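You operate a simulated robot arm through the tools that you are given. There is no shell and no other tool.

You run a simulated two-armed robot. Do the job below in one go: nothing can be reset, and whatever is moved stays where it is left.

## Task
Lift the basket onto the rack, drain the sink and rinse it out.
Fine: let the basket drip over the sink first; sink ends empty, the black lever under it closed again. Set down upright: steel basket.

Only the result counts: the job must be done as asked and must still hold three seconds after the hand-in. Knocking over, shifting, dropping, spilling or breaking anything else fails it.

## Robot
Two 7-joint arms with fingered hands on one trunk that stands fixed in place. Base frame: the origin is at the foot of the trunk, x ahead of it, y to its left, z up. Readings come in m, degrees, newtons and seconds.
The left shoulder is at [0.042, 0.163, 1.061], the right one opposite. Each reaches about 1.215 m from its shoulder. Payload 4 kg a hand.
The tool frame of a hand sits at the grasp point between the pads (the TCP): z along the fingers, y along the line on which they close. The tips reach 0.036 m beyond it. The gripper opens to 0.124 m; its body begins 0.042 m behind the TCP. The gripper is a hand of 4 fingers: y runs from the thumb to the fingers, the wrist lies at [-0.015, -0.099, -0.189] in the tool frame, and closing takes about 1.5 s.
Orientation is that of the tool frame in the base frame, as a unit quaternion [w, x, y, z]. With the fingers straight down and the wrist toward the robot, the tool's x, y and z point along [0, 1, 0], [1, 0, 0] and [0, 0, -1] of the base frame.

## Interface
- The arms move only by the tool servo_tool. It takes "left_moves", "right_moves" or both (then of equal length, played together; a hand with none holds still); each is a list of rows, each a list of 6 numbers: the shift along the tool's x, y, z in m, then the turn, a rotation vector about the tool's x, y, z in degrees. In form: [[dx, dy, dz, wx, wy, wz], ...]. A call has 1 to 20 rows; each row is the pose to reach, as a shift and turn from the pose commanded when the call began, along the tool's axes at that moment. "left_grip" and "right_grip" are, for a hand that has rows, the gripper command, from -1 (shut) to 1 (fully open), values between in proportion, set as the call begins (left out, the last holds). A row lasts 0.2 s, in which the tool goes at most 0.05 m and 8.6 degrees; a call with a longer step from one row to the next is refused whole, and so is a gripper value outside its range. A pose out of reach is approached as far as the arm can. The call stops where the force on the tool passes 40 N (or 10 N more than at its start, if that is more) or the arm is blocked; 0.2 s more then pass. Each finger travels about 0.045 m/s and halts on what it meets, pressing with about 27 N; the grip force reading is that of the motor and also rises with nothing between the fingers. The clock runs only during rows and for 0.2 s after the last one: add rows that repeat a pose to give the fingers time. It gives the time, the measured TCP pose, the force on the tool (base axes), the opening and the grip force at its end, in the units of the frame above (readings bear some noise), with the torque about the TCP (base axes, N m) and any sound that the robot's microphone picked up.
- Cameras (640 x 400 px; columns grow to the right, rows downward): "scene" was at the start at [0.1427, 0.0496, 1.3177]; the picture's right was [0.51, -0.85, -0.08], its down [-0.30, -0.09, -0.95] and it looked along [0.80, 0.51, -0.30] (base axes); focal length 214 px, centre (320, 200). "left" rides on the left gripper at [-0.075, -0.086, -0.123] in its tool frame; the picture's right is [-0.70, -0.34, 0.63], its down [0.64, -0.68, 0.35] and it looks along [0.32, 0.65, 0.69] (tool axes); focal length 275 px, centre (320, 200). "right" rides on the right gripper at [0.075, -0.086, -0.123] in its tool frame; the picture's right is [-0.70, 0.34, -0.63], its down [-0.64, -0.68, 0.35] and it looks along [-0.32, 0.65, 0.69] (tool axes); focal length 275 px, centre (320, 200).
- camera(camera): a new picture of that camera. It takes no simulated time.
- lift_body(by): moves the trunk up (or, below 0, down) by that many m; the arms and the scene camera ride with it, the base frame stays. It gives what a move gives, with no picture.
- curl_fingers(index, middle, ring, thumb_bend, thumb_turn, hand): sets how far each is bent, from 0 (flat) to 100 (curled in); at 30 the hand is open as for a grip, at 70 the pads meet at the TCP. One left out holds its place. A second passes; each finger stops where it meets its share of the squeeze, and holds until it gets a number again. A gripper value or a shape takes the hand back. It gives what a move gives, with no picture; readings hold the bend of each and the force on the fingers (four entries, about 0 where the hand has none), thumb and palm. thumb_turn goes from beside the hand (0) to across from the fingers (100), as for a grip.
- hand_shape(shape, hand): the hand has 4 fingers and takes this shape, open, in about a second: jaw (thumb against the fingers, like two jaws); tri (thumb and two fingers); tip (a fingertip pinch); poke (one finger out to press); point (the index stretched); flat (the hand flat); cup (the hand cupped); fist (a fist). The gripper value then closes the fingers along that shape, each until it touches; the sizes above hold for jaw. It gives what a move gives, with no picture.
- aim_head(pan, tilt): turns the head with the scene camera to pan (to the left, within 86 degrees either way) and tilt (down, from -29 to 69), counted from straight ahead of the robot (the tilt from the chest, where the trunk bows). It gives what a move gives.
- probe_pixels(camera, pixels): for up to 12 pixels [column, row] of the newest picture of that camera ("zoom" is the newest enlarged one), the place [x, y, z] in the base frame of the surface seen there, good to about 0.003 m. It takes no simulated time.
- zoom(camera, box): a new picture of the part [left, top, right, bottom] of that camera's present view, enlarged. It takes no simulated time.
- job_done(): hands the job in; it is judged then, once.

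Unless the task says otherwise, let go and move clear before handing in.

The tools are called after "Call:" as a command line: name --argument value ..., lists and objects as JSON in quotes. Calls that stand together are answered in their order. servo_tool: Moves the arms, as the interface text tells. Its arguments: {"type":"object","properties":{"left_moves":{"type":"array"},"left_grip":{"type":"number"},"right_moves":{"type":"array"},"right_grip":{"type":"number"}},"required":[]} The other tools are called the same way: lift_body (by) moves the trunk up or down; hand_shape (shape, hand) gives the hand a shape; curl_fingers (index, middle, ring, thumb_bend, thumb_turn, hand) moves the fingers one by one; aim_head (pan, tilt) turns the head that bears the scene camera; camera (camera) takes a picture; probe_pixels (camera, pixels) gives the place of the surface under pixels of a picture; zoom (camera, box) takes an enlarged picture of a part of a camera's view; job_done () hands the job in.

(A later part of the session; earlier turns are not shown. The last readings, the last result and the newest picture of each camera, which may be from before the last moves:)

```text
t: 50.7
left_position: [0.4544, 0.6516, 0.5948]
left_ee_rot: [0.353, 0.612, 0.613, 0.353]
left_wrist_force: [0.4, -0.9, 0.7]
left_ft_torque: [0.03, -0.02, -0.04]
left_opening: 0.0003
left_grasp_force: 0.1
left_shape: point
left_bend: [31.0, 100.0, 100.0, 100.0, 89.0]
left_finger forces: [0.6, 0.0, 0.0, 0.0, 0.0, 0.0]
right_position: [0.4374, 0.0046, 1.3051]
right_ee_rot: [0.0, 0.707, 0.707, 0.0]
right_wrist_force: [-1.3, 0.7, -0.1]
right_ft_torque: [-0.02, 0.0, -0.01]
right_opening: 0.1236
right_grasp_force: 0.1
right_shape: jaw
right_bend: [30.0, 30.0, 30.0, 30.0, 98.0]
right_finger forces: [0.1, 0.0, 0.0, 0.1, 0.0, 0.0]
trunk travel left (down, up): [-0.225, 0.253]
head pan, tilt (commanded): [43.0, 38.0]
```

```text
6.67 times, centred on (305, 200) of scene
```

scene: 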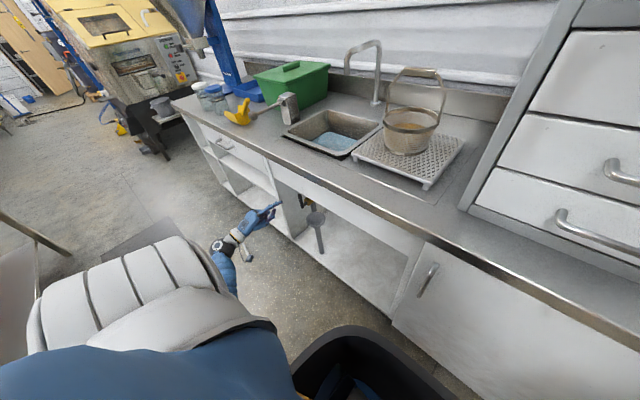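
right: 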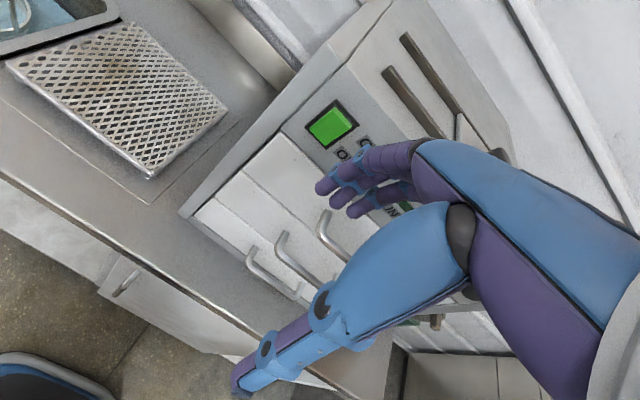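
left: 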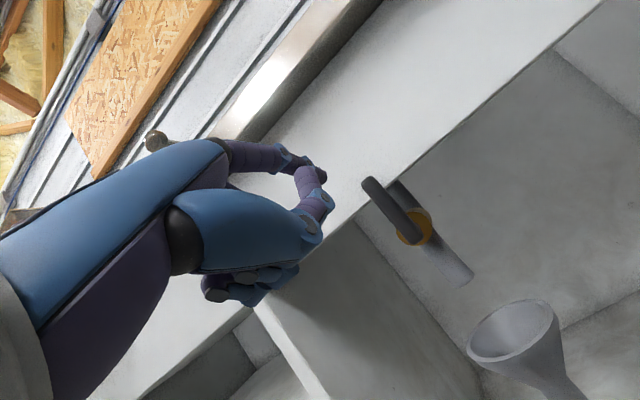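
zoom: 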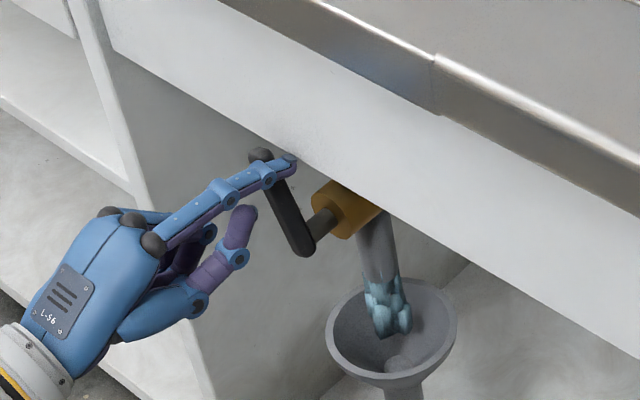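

The lever turned left and water is now running from the outlet pipe into the funnel. I'll wait briefly at this opening to see how the funnel copes.

Call:
servo_tool --left_moves '[[0, 0, 0, 0, 0, 0], [0, 0, 0, 0, 0, 0], [0, 0, 0, 0, 0, 0], [0, 0, 0, 0, 0, 0], [0, 0, 0, 0, 0, 0], [0, 0, 0, 0, 0, 0], [0, 0, 0, 0, 0, 0], [0, 0, 0, 0, 0, 0], [0, 0, 0, 0, 0, 0], [0, 0, 0, 0, 0, 0]]'

Call:
zoom --camera "scene" --box '[270, 170, 340, 230]'

Call:
zoom --camera "scene" --box '[270, 90, 400, 170]'

Call:
camera --camera "left"

```text
t: 52.9
left_position: [0.4553, 0.6509, 0.5943]
left_ee_rot: [0.353, 0.612, 0.613, 0.354]
left_wrist_force: [0.7, -0.9, 0.1]
left_ft_torque: [0.0, 0.0, 0.0]
left_opening: 0.0
left_grasp_force: 0.0
left_shape: point
left_bend: [32.0, 100.0, 100.0, 100.0, 89.0]
left_finger forces: [0.1, 0.0, 0.0, 0.1, 0.0, 0.0]
right_position: [0.4374, 0.0038, 1.3054]
right_ee_rot: [0.0, 0.707, 0.707, 0.0]
right_wrist_force: [0.8, 0.1, -0.4]
right_ft_torque: [0.01, 0.03, 0.01]
right_opening: 0.1236
right_grasp_force: 0.0
right_shape: jaw
right_bend: [30.0, 30.0, 30.0, 30.0, 98.0]
right_finger forces: [0.0, 0.0, 0.0, 0.0, 0.0, 0.1]
trunk travel left (down, up): [-0.225, 0.253]
head pan, tilt (commanded): [43.0, 38.0]
```

```text
6.67 times, centred on (305, 200) of scene
```

zoom: 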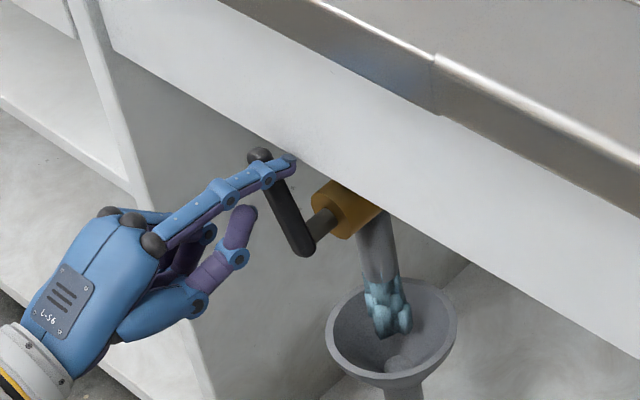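

```text
4.92 times, centred on (335, 130) of scene
```

zoom: 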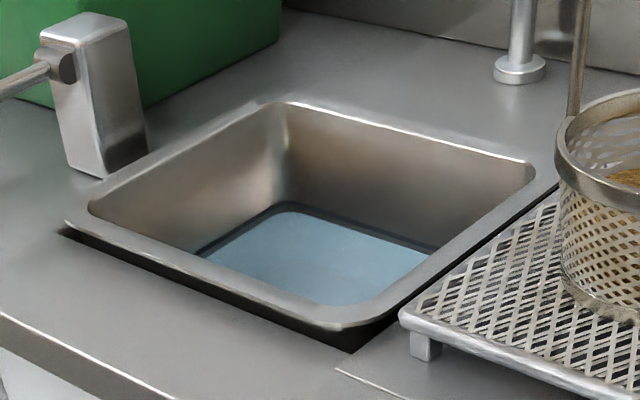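

```text
taken
```

left: 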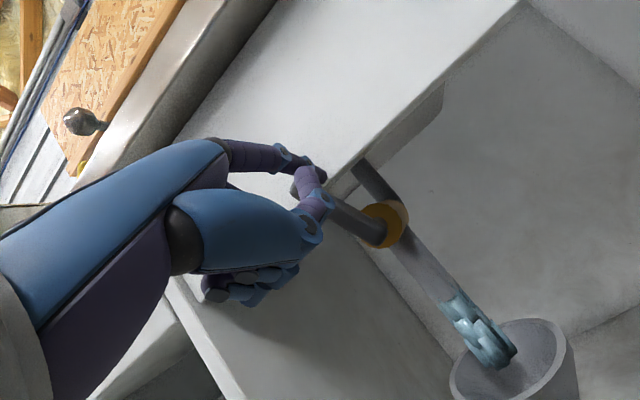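

Water runs cleanly into the funnel without pooling there. I'll open the lever further along its arc for a faster drain.

Call:
probe_pixels --camera "scene" --pixels '[[335, 140], [340, 145], [350, 142], [320, 135]]'

Call:
servo_tool --left_moves '[[0.006, -0.002, 0.001, 0, 0, 0], [0.013, -0.0045, 0.0025, 0, 0, 0], [0.019, -0.007, 0.004, 0, 0, 0], [0.025, -0.0105, 0.006, 0, 0, 0], [0.029, -0.015, 0.0085, 0, 0, 0], [0.034, -0.02, 0.0115, 0, 0, 0]]'

Call:
zoom --camera "scene" --box '[270, 170, 340, 230]'

Call:
camera --camera "left"

```text
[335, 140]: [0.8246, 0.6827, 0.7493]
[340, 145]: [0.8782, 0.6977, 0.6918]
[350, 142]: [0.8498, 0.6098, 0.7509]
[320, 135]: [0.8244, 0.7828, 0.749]
```

```text
t: 54.3
left_position: [0.4537, 0.6855, 0.5718]
left_ee_rot: [0.354, 0.612, 0.612, 0.353]
left_wrist_force: [0.0, 0.0, 1.2]
left_ft_torque: [-0.03, -0.03, 0.01]
left_opening: 0.0
left_grasp_force: 0.0
left_shape: point
left_bend: [31.0, 100.0, 100.0, 100.0, 89.0]
left_finger forces: [0.8, 0.0, 0.0, 0.0, 0.0, 0.1]
right_position: [0.4382, 0.0046, 1.3047]
right_ee_rot: [0.0, 0.707, 0.708, 0.0]
right_wrist_force: [-0.2, 1.0, -0.1]
right_ft_torque: [0.0, -0.01, -0.03]
right_opening: 0.1235
right_grasp_force: 0.1
right_shape: jaw
right_bend: [30.0, 30.0, 30.0, 30.0, 98.0]
right_finger forces: [0.0, 0.0, 0.0, 0.0, 0.1, 0.0]
trunk travel left (down, up): [-0.225, 0.253]
head pan, tilt (commanded): [43.0, 38.0]
```

```text
6.67 times, centred on (305, 200) of scene
```

zoom: 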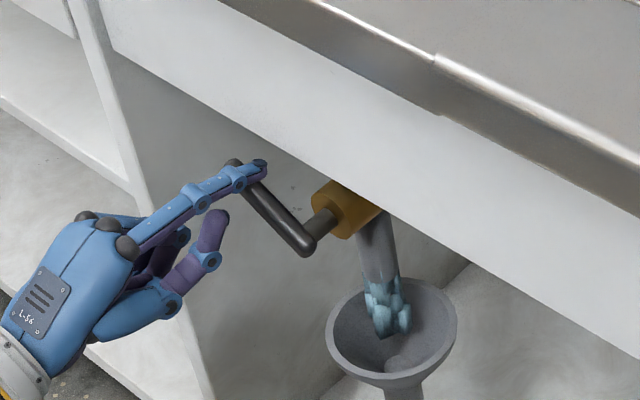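

```text
taken
```

left: 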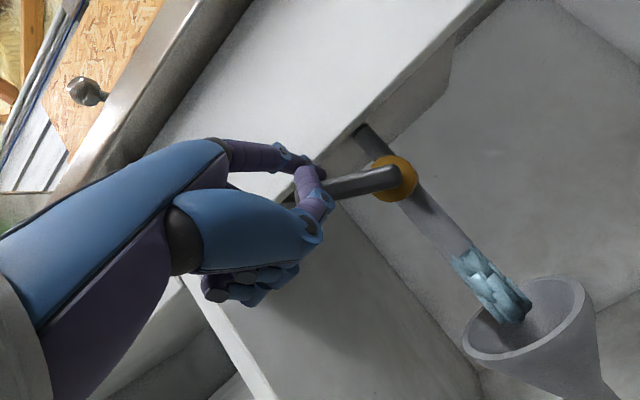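

The lever has turned about 65° and the funnel takes the flow. I'll take it on to horizontal (fully open).

Call:
servo_tool --left_moves '[[0.005, -0.005, 0.003, 0, 0, 0], [0.01, -0.011, 0.0063, 0, 0, 0], [0.012, -0.016, 0.0092, 0, 0, 0], [0.012, -0.019, 0.011, 0, 0, 0]]'

Call:
zoom --camera "scene" --box '[270, 170, 340, 230]'

Call:
camera --camera "left"

```text
t: 55.3
left_position: [0.4543, 0.6973, 0.5485]
left_ee_rot: [0.353, 0.612, 0.613, 0.354]
left_wrist_force: [0.2, 0.4, 0.5]
left_ft_torque: [0.0, -0.03, 0.02]
left_opening: 0.0
left_grasp_force: 0.1
left_shape: point
left_bend: [31.0, 100.0, 100.0, 100.0, 89.0]
left_finger forces: [0.7, 0.0, 0.1, 0.0, 0.1, 0.1]
right_position: [0.438, 0.0038, 1.3054]
right_ee_rot: [0.0, 0.707, 0.707, 0.0]
right_wrist_force: [0.3, 0.0, 0.1]
right_ft_torque: [0.01, 0.02, 0.03]
right_opening: 0.1237
right_grasp_force: 0.3
right_shape: jaw
right_bend: [30.0, 30.0, 30.0, 30.0, 98.0]
right_finger forces: [0.0, 0.1, 0.0, 0.0, 0.1, 0.0]
trunk travel left (down, up): [-0.225, 0.253]
head pan, tilt (commanded): [43.0, 38.0]
```

```text
6.67 times, centred on (305, 200) of scene
```

zoom: 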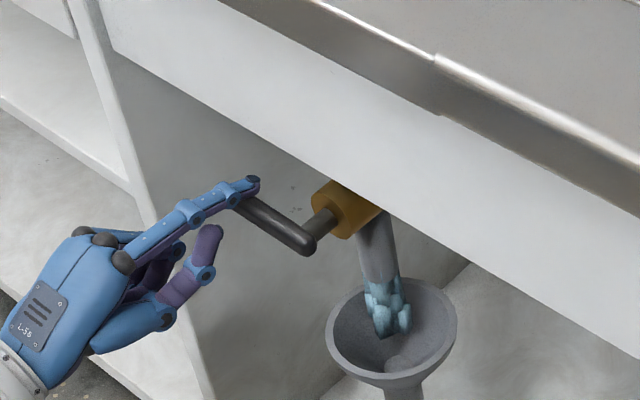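

```text
taken
```

left: 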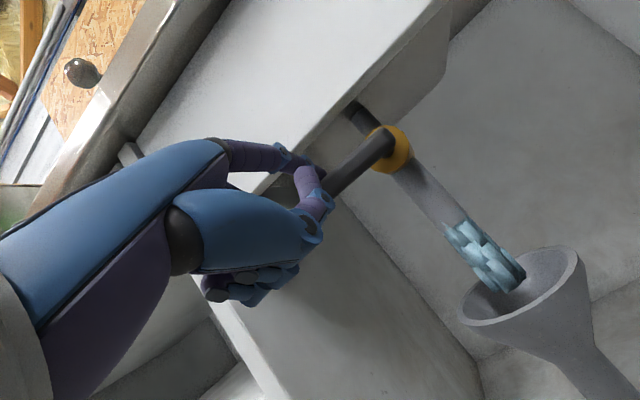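

The lever is now horizontal and water is pouring steadily into the funnel. I'll lift the finger off it and retract straight back.

Call:
servo_tool --left_moves '[[0, 0.006, -0.0035, 0, 0, 0], [0, 0.013, -0.0075, 0, 0, 0], [0, -0.007, -0.042, 0, 0, 0], [0, -0.03, -0.082, 0, 0, 0], [0, -0.04, -0.1, 0, 0, 0]]'

Call:
camera --camera "scene"

Call:
zoom --camera "scene" --box '[270, 170, 340, 230]'

Call:
zoom --camera "scene" --box '[210, 75, 310, 145]'

```text
t: 56.5
left_position: [0.3486, 0.6973, 0.564]
left_ee_rot: [0.354, 0.612, 0.612, 0.354]
left_wrist_force: [0.8, 0.3, -0.2]
left_ft_torque: [0.0, -0.02, 0.03]
left_opening: 0.0
left_grasp_force: 0.0
left_shape: point
left_bend: [32.0, 100.0, 100.0, 100.0, 89.0]
left_finger forces: [0.0, 0.0, 0.0, 0.0, 0.0, 0.1]
right_position: [0.4382, 0.0035, 1.3051]
right_ee_rot: [0.0, 0.707, 0.707, 0.0]
right_wrist_force: [0.3, -0.4, 0.1]
right_ft_torque: [0.01, -0.01, 0.02]
right_opening: 0.1236
right_grasp_force: 0.0
right_shape: jaw
right_bend: [30.0, 30.0, 30.0, 30.0, 98.0]
right_finger forces: [0.0, 0.0, 0.1, 0.0, 0.0, 0.0]
trunk travel left (down, up): [-0.225, 0.253]
head pan, tilt (commanded): [43.0, 38.0]
```

```text
taken
```

scene: 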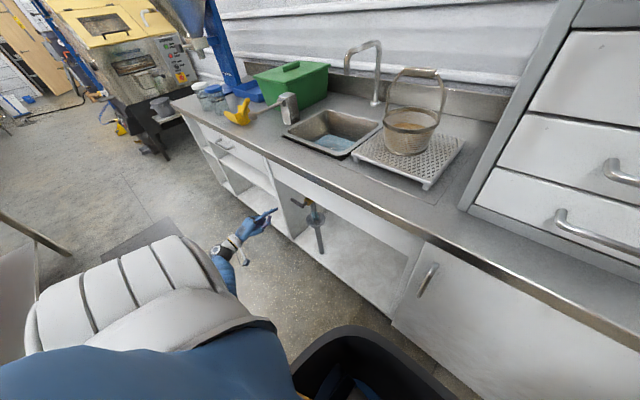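

```text
6.67 times, centred on (305, 200) of scene
```

zoom: 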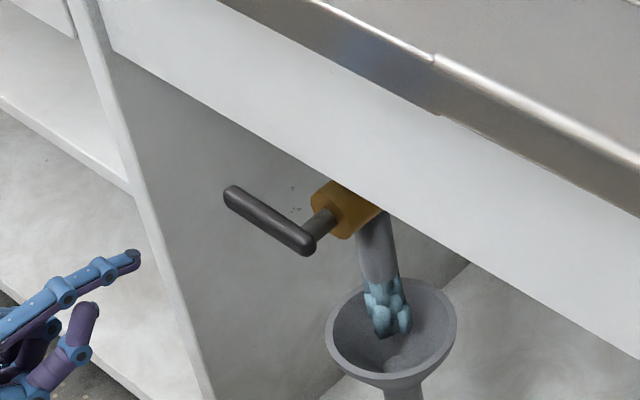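

```text
5.71 times, centred on (260, 110) of scene
```

zoom: 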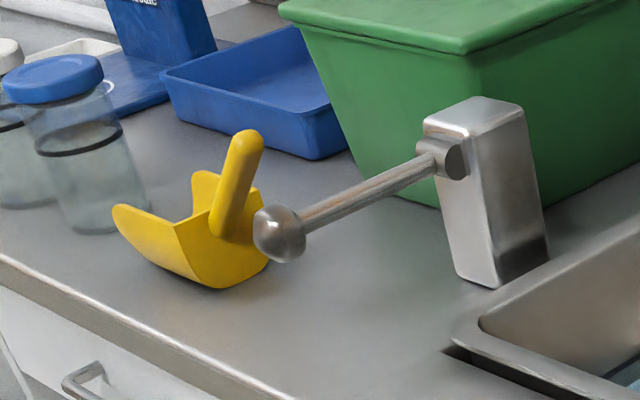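

The drain lever is horizontal and draining. Now I'll measure the scoop and the tap's ball to plan a safe approach to the tap lever.

Call:
probe_pixels --camera "zoom" --pixels '[[270, 235], [290, 215], [240, 140], [235, 230], [200, 270], [120, 215], [262, 262], [205, 175], [245, 285], [300, 220], [450, 160], [110, 330]]'

Call:
zoom --camera "scene" --box '[240, 85, 310, 130]'

Call:
zoom --camera "scene" --box '[290, 100, 390, 165]'

```text
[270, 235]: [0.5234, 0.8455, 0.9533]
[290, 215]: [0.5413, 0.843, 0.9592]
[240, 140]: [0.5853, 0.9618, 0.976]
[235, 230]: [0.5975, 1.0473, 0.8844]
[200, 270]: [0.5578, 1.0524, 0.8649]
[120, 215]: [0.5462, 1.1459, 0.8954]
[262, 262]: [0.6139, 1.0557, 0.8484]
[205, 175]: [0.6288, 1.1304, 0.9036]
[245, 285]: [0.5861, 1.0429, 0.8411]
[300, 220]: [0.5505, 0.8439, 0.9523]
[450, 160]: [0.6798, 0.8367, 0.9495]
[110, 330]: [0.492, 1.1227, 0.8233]
```

```text
8.89 times, centred on (275, 108) of scene
```

zoom: 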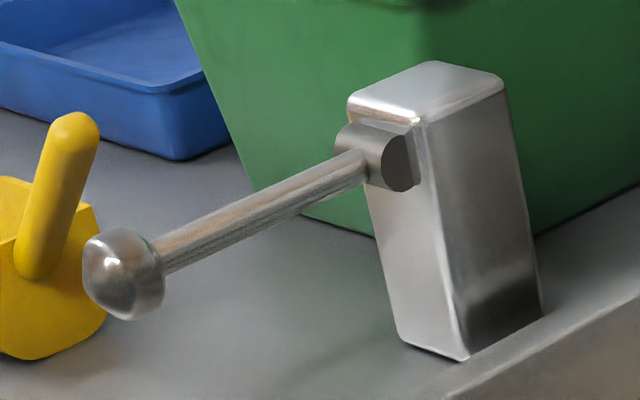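

```text
6.15 times, centred on (340, 132) of scene
```

zoom: 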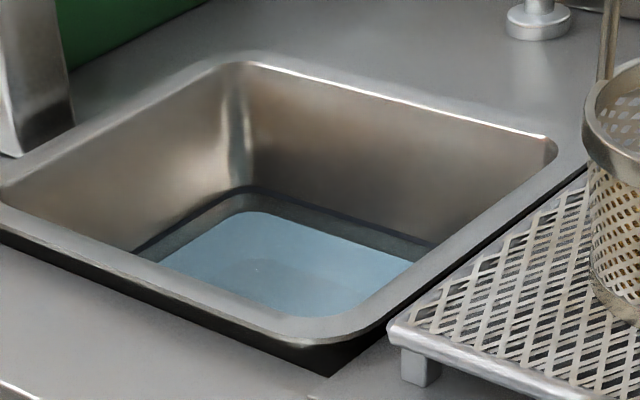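

The water is going down, and the scoop stays beyond y≥0.95, clear of the ball at (0.535, 0.85, 0.95). I'll raise the left hand in front of the counter to tap-lever height, pitching it to 75°.

Call:
servo_tool --left_moves '[[0.0125, 0.0285, -0.0174, -1.25, 0, 0], [0.025, 0.0569, -0.0348, -2.5, 0, 0], [0.0375, 0.0854, -0.0522, -3.75, 0, 0], [0.05, 0.1138, -0.0696, -5, 0, 0], [0.0625, 0.1423, -0.087, -6.25, 0, 0], [0.075, 0.1707, -0.1043, -7.5, 0, 0], [0.0875, 0.1992, -0.1217, -8.75, 0, 0], [0.1, 0.2276, -0.1391, -10, 0, 0], [0.1125, 0.2561, -0.1565, -11.25, 0, 0], [0.125, 0.2845, -0.1739, -12.5, 0, 0], [0.1375, 0.313, -0.1913, -13.75, 0, 0], [0.15, 0.3414, -0.2087, -15, 0, 0]]'

Call:
camera --camera "scene"

Call:
camera --camera "left"

```text
t: 59.1
left_position: [0.3355, 0.8487, 0.9625]
left_ee_rot: [0.431, 0.561, 0.561, 0.431]
left_wrist_force: [0.4, -0.5, 0.0]
left_ft_torque: [-0.04, -0.01, 0.04]
left_opening: 0.0
left_grasp_force: 0.0
left_shape: point
left_bend: [32.0, 100.0, 100.0, 100.0, 89.0]
left_finger forces: [0.1, 0.0, 0.1, 0.0, 0.1, 0.0]
right_position: [0.4379, 0.0053, 1.3045]
right_ee_rot: [0.0, 0.706, 0.708, 0.0]
right_wrist_force: [-0.3, 0.3, -0.2]
right_ft_torque: [0.01, -0.04, -0.03]
right_opening: 0.1235
right_grasp_force: 0.0
right_shape: jaw
right_bend: [30.0, 30.0, 30.0, 30.0, 98.0]
right_finger forces: [0.0, 0.0, 0.1, 0.1, 0.0, 0.1]
trunk travel left (down, up): [-0.225, 0.253]
head pan, tilt (commanded): [43.0, 38.0]
```

```text
taken
```

scene: 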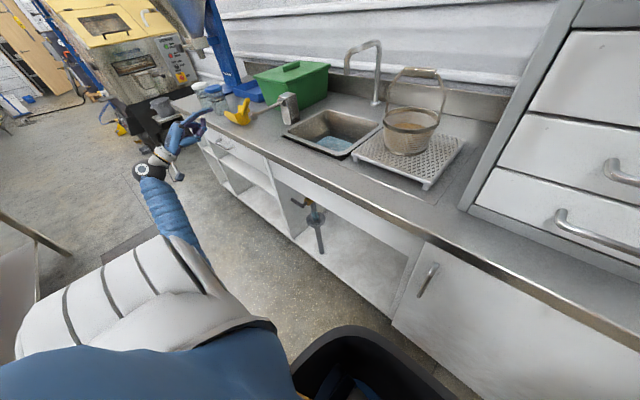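

```text
taken
```

left: 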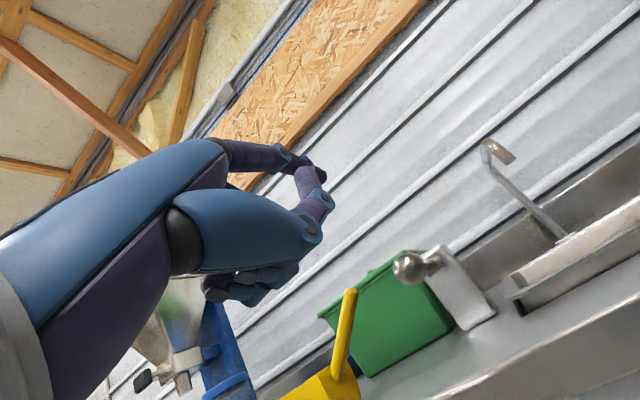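

The hand is at (0.336, 0.849, 0.963), facing the ball at left (408,267). I'll take the jaw shape and measure the ball from here.

Call:
probe_pixels --camera "left" --pixels '[[408, 267], [398, 262], [405, 280], [425, 262], [440, 255], [345, 300], [330, 390], [465, 330]]'

Call:
hand_shape --hand "left" --shape "jaw"

Call:
camera --camera "left"

Call:
zoom --camera "scene" --box '[130, 70, 310, 200]'

```text
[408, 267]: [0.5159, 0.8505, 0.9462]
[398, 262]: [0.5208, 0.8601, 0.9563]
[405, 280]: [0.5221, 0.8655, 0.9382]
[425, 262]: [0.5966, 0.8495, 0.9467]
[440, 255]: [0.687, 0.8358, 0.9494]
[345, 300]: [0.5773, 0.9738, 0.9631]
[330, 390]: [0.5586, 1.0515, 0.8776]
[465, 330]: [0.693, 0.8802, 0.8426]
```

```text
t: 60.0
left_position: [0.3366, 0.8484, 0.9636]
left_ee_rot: [0.43, 0.561, 0.561, 0.431]
left_wrist_force: [-0.1, -0.1, -0.4]
left_ft_torque: [0.0, -0.03, 0.01]
left_opening: 0.1234
left_grasp_force: 0.1
left_shape: jaw
left_bend: [30.0, 30.0, 30.0, 30.0, 97.0]
left_finger forces: [0.0, 0.0, 0.0, 0.0, 0.0, 0.1]
right_position: [0.4377, 0.0055, 1.3049]
right_ee_rot: [0.0, 0.707, 0.707, 0.0]
right_wrist_force: [0.9, -0.1, 0.1]
right_ft_torque: [-0.01, 0.04, 0.03]
right_opening: 0.1236
right_grasp_force: 0.1
right_shape: jaw
right_bend: [30.0, 30.0, 30.0, 30.0, 98.0]
right_finger forces: [0.1, 0.0, 0.0, 0.1, 0.0, 0.0]
trunk travel left (down, up): [-0.225, 0.253]
head pan, tilt (commanded): [43.0, 38.0]
```

```text
taken
```

left: 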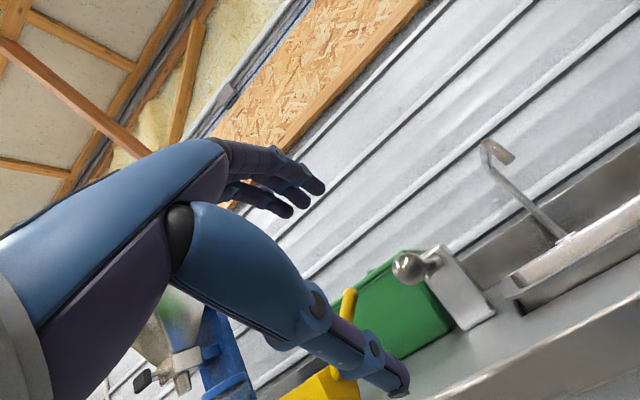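

```text
3.08 times, centred on (220, 135) of scene
```

zoom: 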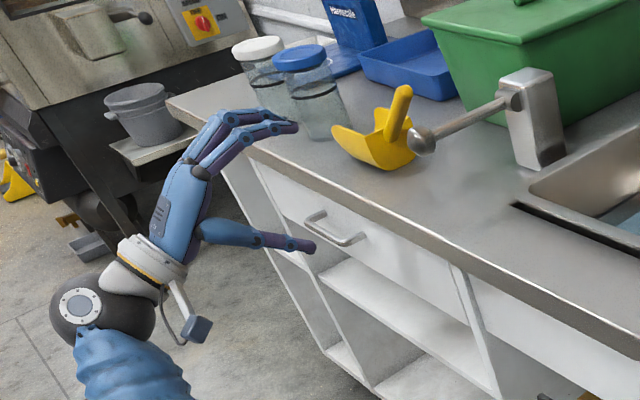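

The ball's centre is about (0.533, 0.850, 0.949). I'll narrow the jaw to ~60 mm and bring it forward so the ball sits between thumb (below) and fingers (above), stopping short to check.

Call:
servo_tool --left_moves '[[0, 0, 0, 0, 0, 0], [0.0015, -0.014, 0.0038, 0, 0, 0], [0.0015, -0.014, 0.0038, 0, 0, 0], [0.0015, -0.014, 0.0038, 0, 0, 0], [0.0015, -0.0036, 0.0424, 0, 0, 0], [0.0015, 0.0067, 0.081, 0, 0, 0], [0.0015, 0.0145, 0.11, 0, 0, 0]]' --left_grip 0.0

Call:
camera --camera "left"

Call:
zoom --camera "scene" --box '[170, 70, 310, 170]'

```text
t: 61.6
left_position: [0.4453, 0.8491, 0.9489]
left_ee_rot: [0.429, 0.56, 0.562, 0.431]
left_wrist_force: [1.2, 0.2, -0.1]
left_ft_torque: [-0.01, 0.01, 0.0]
left_opening: 0.0625
left_grasp_force: 0.2
left_shape: jaw
left_bend: [42.0, 46.0, 44.0, 56.0, 100.0]
left_finger forces: [0.1, 0.0, 0.1, 0.0, 0.0, 0.0]
right_position: [0.4385, 0.0055, 1.3045]
right_ee_rot: [0.0, 0.707, 0.707, 0.0]
right_wrist_force: [0.5, 0.5, 0.5]
right_ft_torque: [0.0, 0.01, -0.01]
right_opening: 0.1238
right_grasp_force: 0.2
right_shape: jaw
right_bend: [30.0, 30.0, 30.0, 30.0, 98.0]
right_finger forces: [0.0, 0.0, 0.0, 0.1, 0.0, 0.1]
trunk travel left (down, up): [-0.225, 0.253]
head pan, tilt (commanded): [43.0, 38.0]
```

```text
taken
```

left: 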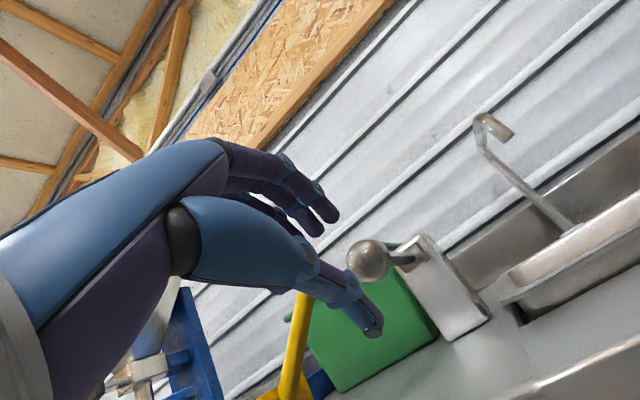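

```text
4.00 times, centred on (240, 120) of scene
```

zoom: 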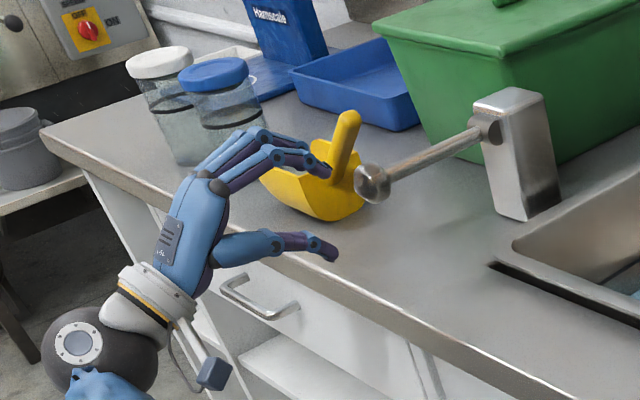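

The ball lines up midway between fingers and thumb. I'll move forward so it sits inside the jaw, watching for contact, and check the sink's water level too.

Call:
servo_tool --left_moves '[[0, 0.0062, 0.0232, 0, 0, 0], [0, 0.0124, 0.0464, 0, 0, 0], [0, 0.0186, 0.0695, 0, 0, 0], [0, 0.0233, 0.0869, 0, 0, 0]]'

Call:
camera --camera "left"

Call:
zoom --camera "scene" --box '[190, 70, 310, 150]'

Call:
zoom --camera "scene" --box '[290, 100, 390, 165]'

```text
t: 62.6
left_position: [0.5356, 0.8485, 0.9489]
left_ee_rot: [0.43, 0.561, 0.562, 0.43]
left_wrist_force: [-9.5, -3.7, -6.7]
left_ft_torque: [-0.07, 0.09, 0.02]
left_opening: 0.0671
left_grasp_force: 0.0
left_shape: jaw
left_bend: [42.0, 46.0, 44.0, 54.0, 98.0]
left_finger forces: [0.0, 0.0, 0.0, 0.1, 10.8, 0.0]
right_position: [0.4367, 0.0056, 1.3044]
right_ee_rot: [0.0, 0.707, 0.707, -0.001]
right_wrist_force: [0.5, -0.3, 0.4]
right_ft_torque: [-0.01, 0.03, 0.0]
right_opening: 0.1236
right_grasp_force: 0.0
right_shape: jaw
right_bend: [30.0, 30.0, 30.0, 30.0, 98.0]
right_finger forces: [0.0, 0.0, 0.1, 0.0, 0.1, 0.1]
trunk travel left (down, up): [-0.225, 0.253]
head pan, tilt (commanded): [43.0, 38.0]
```

```text
taken
```

left: 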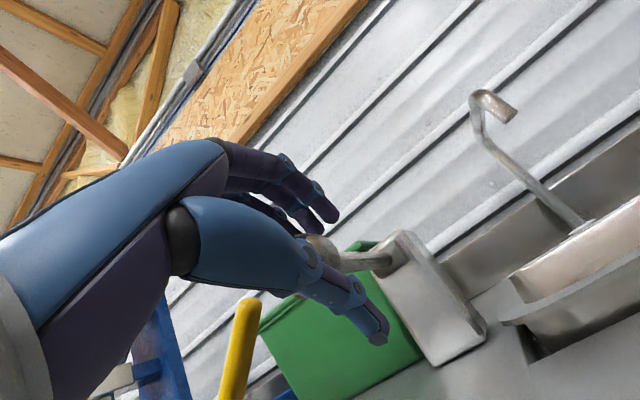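

```text
5.00 times, centred on (250, 110) of scene
```

zoom: 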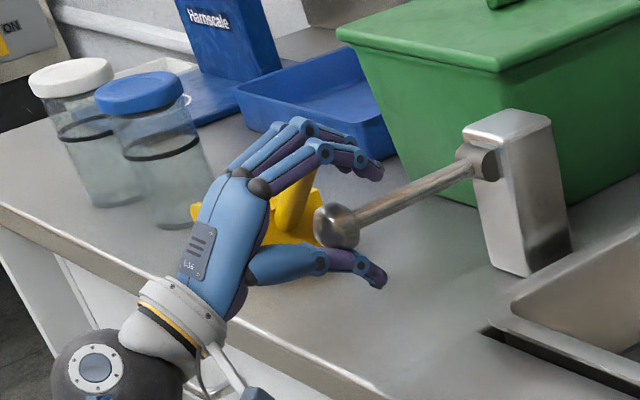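

```text
6.15 times, centred on (340, 132) of scene
```

zoom: 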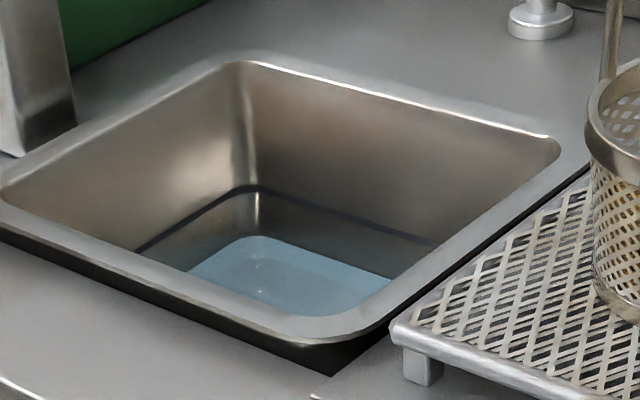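

The thumb is pressing on the ball's front (10.8 N), so I'm a little too deep/high. I'll back off 15 mm and down 4 mm.

Call:
servo_tool --left_moves '[[0, -0.004, -0.007, 0, 0, 0], [0, -0.0077, -0.0135, 0, 0, 0], [0, -0.0077, -0.0135, 0, 0, 0]]'

Call:
zoom --camera "left" --box '[220, 120, 460, 370]'

Call:
zoom --camera "scene" --box '[220, 80, 310, 140]'

```text
t: 63.4
left_position: [0.5225, 0.8485, 0.9468]
left_ee_rot: [0.43, 0.56, 0.561, 0.431]
left_wrist_force: [-0.5, -0.3, 0.1]
left_ft_torque: [-0.01, -0.01, -0.03]
left_opening: 0.0621
left_grasp_force: 0.1
left_shape: jaw
left_bend: [42.0, 46.0, 44.0, 56.0, 100.0]
left_finger forces: [0.0, 0.1, 0.0, 0.0, 0.0, 0.0]
right_position: [0.4375, 0.0046, 1.304]
right_ee_rot: [0.0, 0.707, 0.707, 0.0]
right_wrist_force: [0.3, 0.2, -0.7]
right_ft_torque: [0.01, -0.04, -0.01]
right_opening: 0.1236
right_grasp_force: 0.1
right_shape: jaw
right_bend: [30.0, 30.0, 30.0, 30.0, 98.0]
right_finger forces: [0.0, 0.0, 0.0, 0.0, 0.0, 0.0]
trunk travel left (down, up): [-0.225, 0.253]
head pan, tilt (commanded): [43.0, 38.0]
```

```text
1.60 times, centred on (340, 245) of left
```

zoom: 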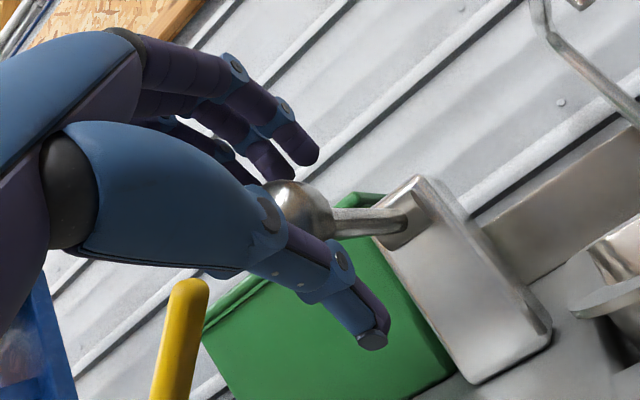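

```text
6.67 times, centred on (265, 110) of scene
```

zoom: 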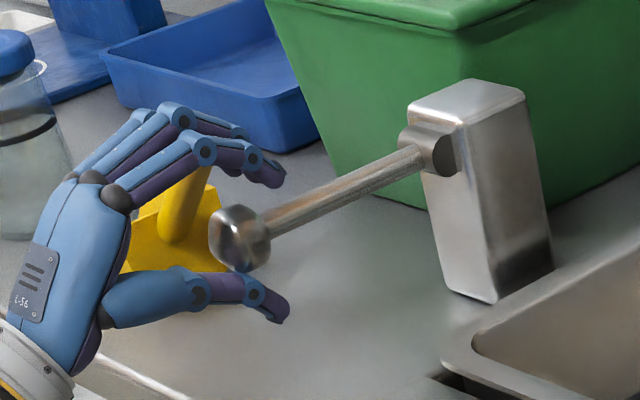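

The jaw is free around the ball and the tap lever still sits horizontal. I'll hold here while the sink drains and check the level.

Call:
servo_tool --left_moves '[[0, 0, 0, 0, 0, 0], [0, 0, 0, 0, 0, 0], [0, 0, 0, 0, 0, 0], [0, 0, 0, 0, 0, 0], [0, 0, 0, 0, 0, 0], [0, 0, 0, 0, 0, 0], [0, 0, 0, 0, 0, 0], [0, 0, 0, 0, 0, 0], [0, 0, 0, 0, 0, 0], [0, 0, 0, 0, 0, 0], [0, 0, 0, 0, 0, 0], [0, 0, 0, 0, 0, 0], [0, 0, 0, 0, 0, 0], [0, 0, 0, 0, 0, 0], [0, 0, 0, 0, 0, 0], [0, 0, 0, 0, 0, 0], [0, 0, 0, 0, 0, 0], [0, 0, 0, 0, 0, 0], [0, 0, 0, 0, 0, 0], [0, 0, 0, 0, 0, 0]]'

Call:
zoom --camera "scene" --box '[290, 100, 390, 165]'

Call:
zoom --camera "scene" --box '[270, 170, 340, 260]'

```text
t: 67.6
left_position: [0.5222, 0.8484, 0.9477]
left_ee_rot: [0.43, 0.561, 0.562, 0.431]
left_wrist_force: [0.4, 0.1, -0.5]
left_ft_torque: [-0.01, 0.02, -0.01]
left_opening: 0.0624
left_grasp_force: 0.1
left_shape: jaw
left_bend: [42.0, 46.0, 44.0, 56.0, 100.0]
left_finger forces: [0.0, 0.0, 0.1, 0.0, 0.0, 0.0]
right_position: [0.4367, 0.0058, 1.3043]
right_ee_rot: [0.0, 0.707, 0.707, 0.0]
right_wrist_force: [-0.4, -0.1, -0.1]
right_ft_torque: [0.02, 0.01, -0.02]
right_opening: 0.1236
right_grasp_force: 0.1
right_shape: jaw
right_bend: [30.0, 30.0, 30.0, 30.0, 98.0]
right_finger forces: [0.0, 0.0, 0.1, 0.1, 0.1, 0.0]
trunk travel left (down, up): [-0.225, 0.253]
head pan, tilt (commanded): [43.0, 38.0]
```

```text
6.15 times, centred on (340, 132) of scene
```

zoom: 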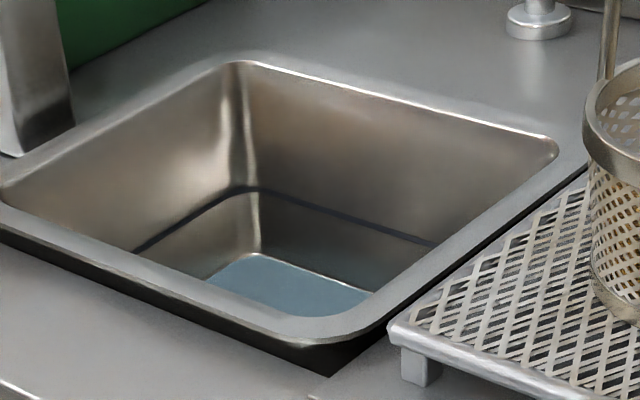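

```text
4.44 times, centred on (305, 215) of scene
```

zoom: 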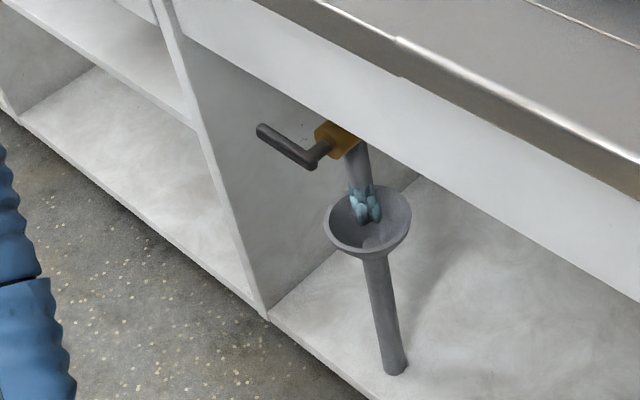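

The level has dropped well below the tide line. I'll keep waiting for it to empty.

Call:
servo_tool --left_moves '[[0, 0, 0, 0, 0, 0], [0, 0, 0, 0, 0, 0], [0, 0, 0, 0, 0, 0], [0, 0, 0, 0, 0, 0], [0, 0, 0, 0, 0, 0], [0, 0, 0, 0, 0, 0], [0, 0, 0, 0, 0, 0], [0, 0, 0, 0, 0, 0], [0, 0, 0, 0, 0, 0], [0, 0, 0, 0, 0, 0], [0, 0, 0, 0, 0, 0], [0, 0, 0, 0, 0, 0], [0, 0, 0, 0, 0, 0], [0, 0, 0, 0, 0, 0], [0, 0, 0, 0, 0, 0], [0, 0, 0, 0, 0, 0], [0, 0, 0, 0, 0, 0], [0, 0, 0, 0, 0, 0], [0, 0, 0, 0, 0, 0], [0, 0, 0, 0, 0, 0]]'

Call:
zoom --camera "scene" --box '[290, 100, 390, 165]'

Call:
zoom --camera "scene" --box '[270, 170, 340, 260]'

```text
t: 71.8
left_position: [0.5213, 0.8483, 0.9468]
left_ee_rot: [0.43, 0.56, 0.561, 0.431]
left_wrist_force: [-0.6, -0.2, -0.4]
left_ft_torque: [-0.01, 0.01, 0.0]
left_opening: 0.0623
left_grasp_force: 0.1
left_shape: jaw
left_bend: [42.0, 46.0, 44.0, 56.0, 100.0]
left_finger forces: [0.0, 0.0, 0.0, 0.0, 0.1, 0.0]
right_position: [0.4375, 0.0054, 1.3049]
right_ee_rot: [0.0, 0.707, 0.707, 0.0]
right_wrist_force: [-0.6, 0.2, -0.6]
right_ft_torque: [-0.02, 0.0, -0.02]
right_opening: 0.1239
right_grasp_force: 0.0
right_shape: jaw
right_bend: [30.0, 30.0, 30.0, 30.0, 98.0]
right_finger forces: [0.0, 0.0, 0.0, 0.0, 0.0, 0.1]
trunk travel left (down, up): [-0.225, 0.253]
head pan, tilt (commanded): [43.0, 38.0]
```

```text
6.15 times, centred on (340, 132) of scene
```

zoom: 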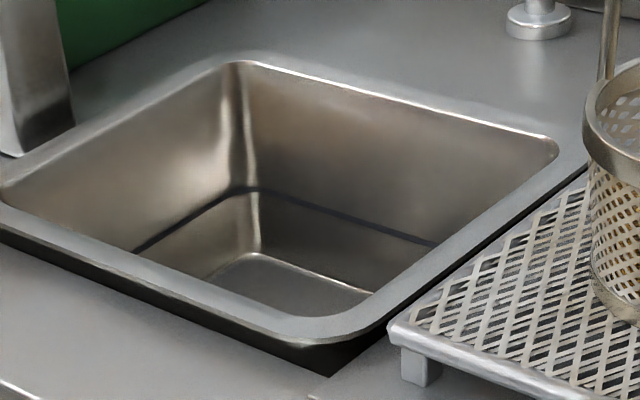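

```text
4.44 times, centred on (305, 215) of scene
```

zoom: 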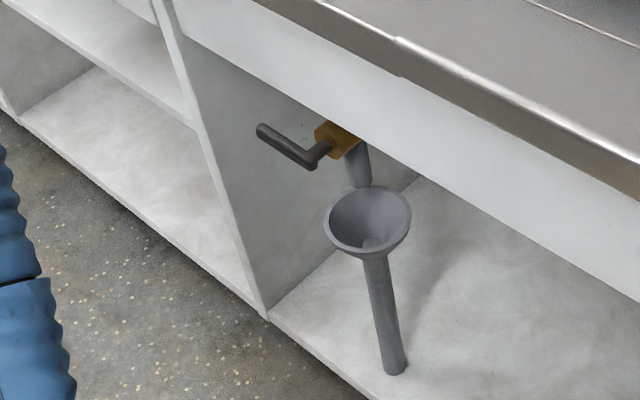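

The sink has drained and the outlet has stopped running. Now the tap: I'll raise the hand slowly so the thumb pushes the ball up, and watch force and spout.

Call:
servo_tool --left_moves '[[0, 0.005, -0.0013, 0, 0, 0], [0, 0.0097, -0.0026, 0, 0, 0], [0, 0.0145, -0.0039, 0, 0, 0], [0, 0.0193, -0.0052, 0, 0, 0], [0, 0.0242, -0.0065, 0, 0, 0]]'

Call:
zoom --camera "scene" --box '[220, 30, 400, 160]'

Call:
zoom --camera "left" --box '[220, 120, 460, 370]'

```text
t: 73.0
left_position: [0.5221, 0.849, 0.9679]
left_ee_rot: [0.43, 0.561, 0.563, 0.429]
left_wrist_force: [-6.5, -4.5, -23.6]
left_ft_torque: [-0.09, 0.25, -0.02]
left_opening: 0.0735
left_grasp_force: 0.1
left_shape: jaw
left_bend: [42.0, 46.0, 44.0, 48.0, 97.0]
left_finger forces: [0.1, 0.0, 0.1, 0.0, 19.0, 0.0]
right_position: [0.4387, 0.0063, 1.3031]
right_ee_rot: [0.0, 0.707, 0.708, 0.0]
right_wrist_force: [-0.5, -0.1, -0.7]
right_ft_torque: [-0.02, 0.01, -0.05]
right_opening: 0.1238
right_grasp_force: 0.0
right_shape: jaw
right_bend: [30.0, 30.0, 30.0, 30.0, 98.0]
right_finger forces: [0.0, 0.1, 0.0, 0.0, 0.1, 0.0]
trunk travel left (down, up): [-0.225, 0.253]
head pan, tilt (commanded): [43.0, 38.0]
```

```text
3.08 times, centred on (310, 95) of scene
```

zoom: 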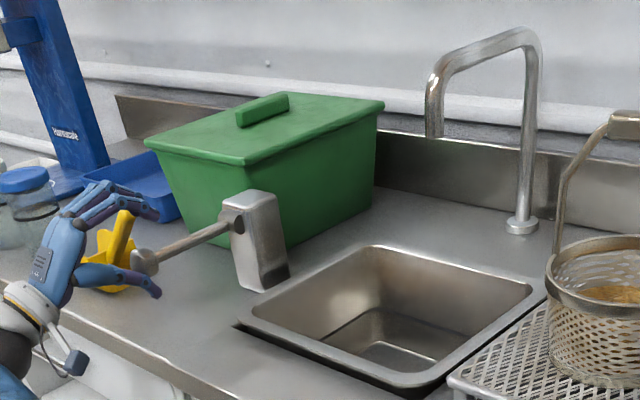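

```text
1.60 times, centred on (340, 245) of left
```

zoom: 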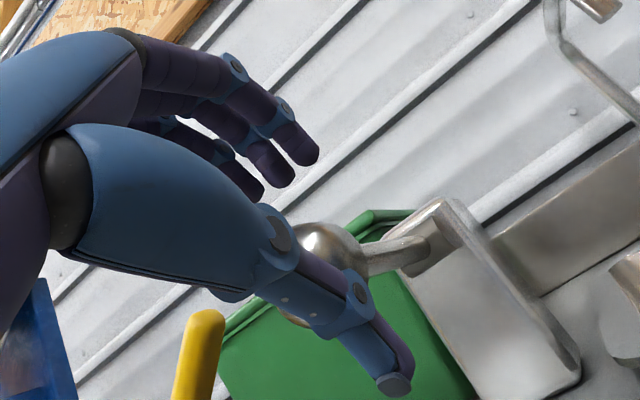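

Pushing up meets a hard stop at 24 N, so the tap opens downward. I'll return to neutral, narrow the jaw to ~50 mm, and press the ball down gently with the fingers.

Call:
servo_tool --left_moves '[[0, -0.01, 0.0027, 0, 0, 0], [0, -0.0193, 0.0052, 0, 0, 0], [0, -0.0193, 0.0052, 0, 0, 0], [0, -0.0193, 0.0052, 0, 0, 0], [0, -0.0193, 0.0052, 0, 0, 0]]' --left_grip -0.2

Call:
zoom --camera "left" --box '[220, 120, 460, 370]'

Call:
zoom --camera "scene" --box '[220, 80, 310, 140]'

```text
t: 74.2
left_position: [0.5199, 0.849, 0.9526]
left_ee_rot: [0.431, 0.56, 0.561, 0.431]
left_wrist_force: [-25.4, -3.8, -0.8]
left_ft_torque: [-0.08, 0.59, -0.09]
left_opening: 0.0552
left_grasp_force: 0.0
left_shape: jaw
left_bend: [46.0, 50.0, 48.0, 56.0, 99.0]
left_finger forces: [0.0, 0.1, 0.0, 0.1, 21.5, 0.0]
right_position: [0.4361, 0.0041, 1.3061]
right_ee_rot: [0.001, 0.707, 0.707, 0.0]
right_wrist_force: [0.6, 0.1, 0.5]
right_ft_torque: [0.0, 0.02, -0.02]
right_opening: 0.1239
right_grasp_force: 0.1
right_shape: jaw
right_bend: [30.0, 30.0, 30.0, 30.0, 98.0]
right_finger forces: [0.1, 0.0, 0.0, 0.1, 0.0, 0.0]
trunk travel left (down, up): [-0.225, 0.253]
head pan, tilt (commanded): [43.0, 38.0]
```

```text
1.60 times, centred on (340, 245) of left
```

zoom: 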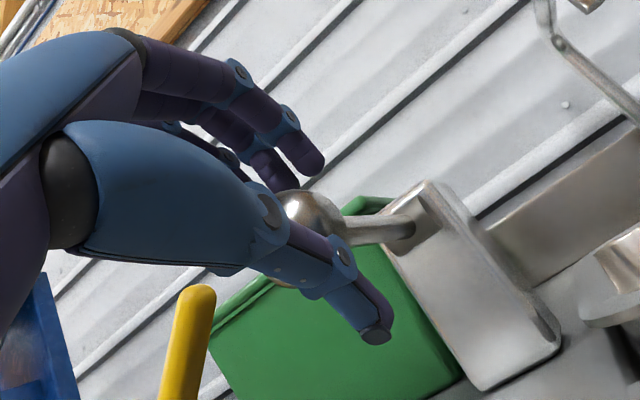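

```text
6.67 times, centred on (265, 110) of scene
```

zoom: 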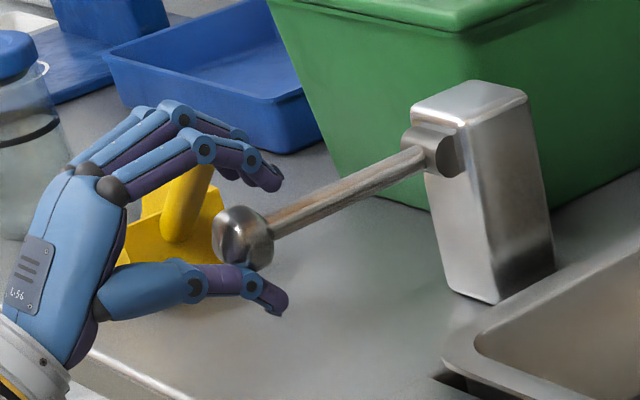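

The bent thumb is jamming against the ball's front (25 N in x), so this grasp isn't suitable. I'll open, back straight out, and plan to take the rod from above instead.

Call:
servo_tool --left_moves '[[0, -0.003, -0.008, 0, 0, 0], [0, -0.006, -0.02, 0, 0, 0], [0, -0.0129, -0.0483, 0, 0, 0], [0, -0.0207, -0.0773, 0, 0, 0], [0, -0.0311, -0.116, 0, 0, 0], [0, -0.0414, -0.1545, 0, 0, 0]]' --left_grip 0.1

Call:
zoom --camera "scene" --box '[190, 30, 400, 160]'

```text
t: 75.6
left_position: [0.3616, 0.8483, 0.9497]
left_ee_rot: [0.431, 0.561, 0.56, 0.43]
left_wrist_force: [-1.1, -0.5, 0.7]
left_ft_torque: [0.0, -0.01, 0.03]
left_opening: 0.0677
left_grasp_force: 0.0
left_shape: jaw
left_bend: [40.0, 44.0, 42.0, 54.0, 99.0]
left_finger forces: [0.0, 0.0, 0.0, 0.0, 0.1, 0.0]
right_position: [0.4377, 0.0044, 1.3061]
right_ee_rot: [0.0, 0.708, 0.706, 0.0]
right_wrist_force: [-0.8, 0.4, 0.1]
right_ft_torque: [0.04, 0.03, 0.04]
right_opening: 0.1236
right_grasp_force: 0.0
right_shape: jaw
right_bend: [30.0, 30.0, 30.0, 30.0, 98.0]
right_finger forces: [0.0, 0.0, 0.0, 0.1, 0.0, 0.1]
trunk travel left (down, up): [-0.225, 0.253]
head pan, tilt (commanded): [43.0, 38.0]
```

```text
3.05 times, centred on (295, 95) of scene
```

zoom: 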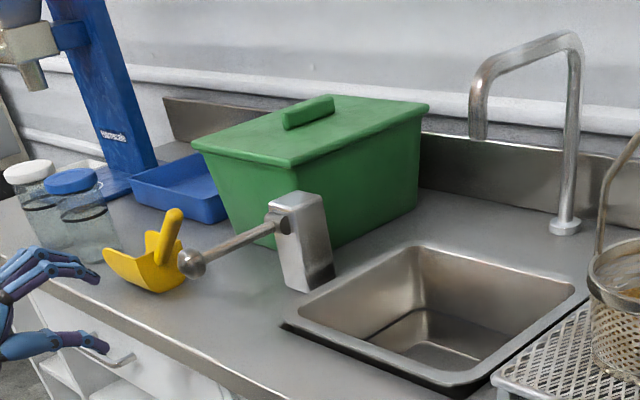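

The hand is clear and the tap lever hasn't moved. I'll raise the hand and turn the fingers back to straight down, high above the counter.

Call:
servo_tool --left_moves '[[-0.0083, 0.021, -0.0022, 6.25, 0, 0], [-0.0167, 0.042, -0.0044, 12.5, 0, 0], [-0.025, 0.063, -0.0065, 18.75, 0, 0], [-0.0333, 0.0839, -0.0087, 25, 0, 0], [-0.0417, 0.1049, -0.0109, 31.25, 0, 0], [-0.05, 0.1259, -0.0131, 37.5, 0, 0], [-0.0583, 0.1469, -0.0152, 43.75, 0, 0], [-0.0667, 0.1679, -0.0174, 50, 0, 0], [-0.075, 0.1889, -0.0196, 56.25, 0, 0], [-0.0833, 0.2098, -0.0218, 62.5, 0, 0], [-0.0917, 0.2308, -0.0239, 68.75, 0, 0], [-0.1, 0.2518, -0.0261, 75, 0, 0]]'

Call:
camera --camera "scene"

Call:
camera --camera "left"

```text
t: 78.2
left_position: [0.403, 0.7484, 1.2023]
left_ee_rot: [-0.001, 0.707, 0.708, 0.0]
left_wrist_force: [0.6, -0.2, 0.1]
left_ft_torque: [0.01, 0.0, 0.0]
left_opening: 0.068
left_grasp_force: 0.2
left_shape: jaw
left_bend: [40.0, 44.0, 42.0, 54.0, 99.0]
left_finger forces: [0.0, 0.0, 0.0, 0.0, 0.0, 0.0]
right_position: [0.4375, 0.0046, 1.304]
right_ee_rot: [0.0, 0.707, 0.707, 0.001]
right_wrist_force: [0.3, -0.5, -0.4]
right_ft_torque: [0.01, -0.01, 0.01]
right_opening: 0.1233
right_grasp_force: 0.1
right_shape: jaw
right_bend: [30.0, 30.0, 30.0, 30.0, 98.0]
right_finger forces: [0.1, 0.1, 0.1, 0.1, 0.0, 0.0]
trunk travel left (down, up): [-0.225, 0.253]
head pan, tilt (commanded): [43.0, 38.0]
```

```text
taken
```

scene: 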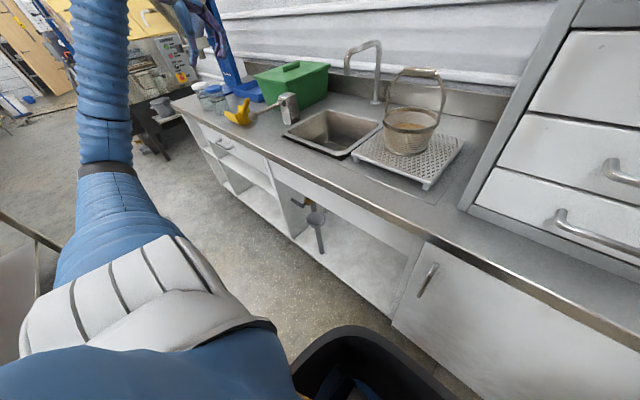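

```text
taken
```

left: 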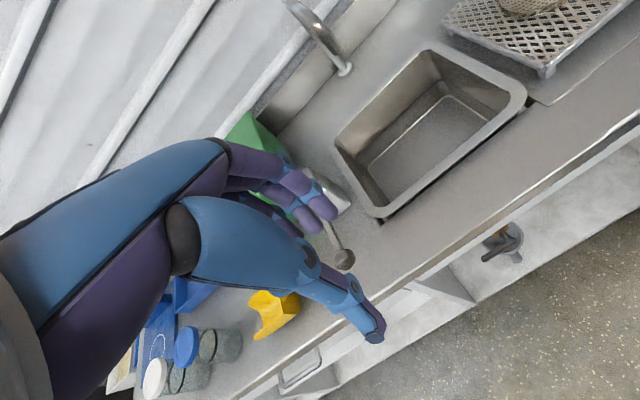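

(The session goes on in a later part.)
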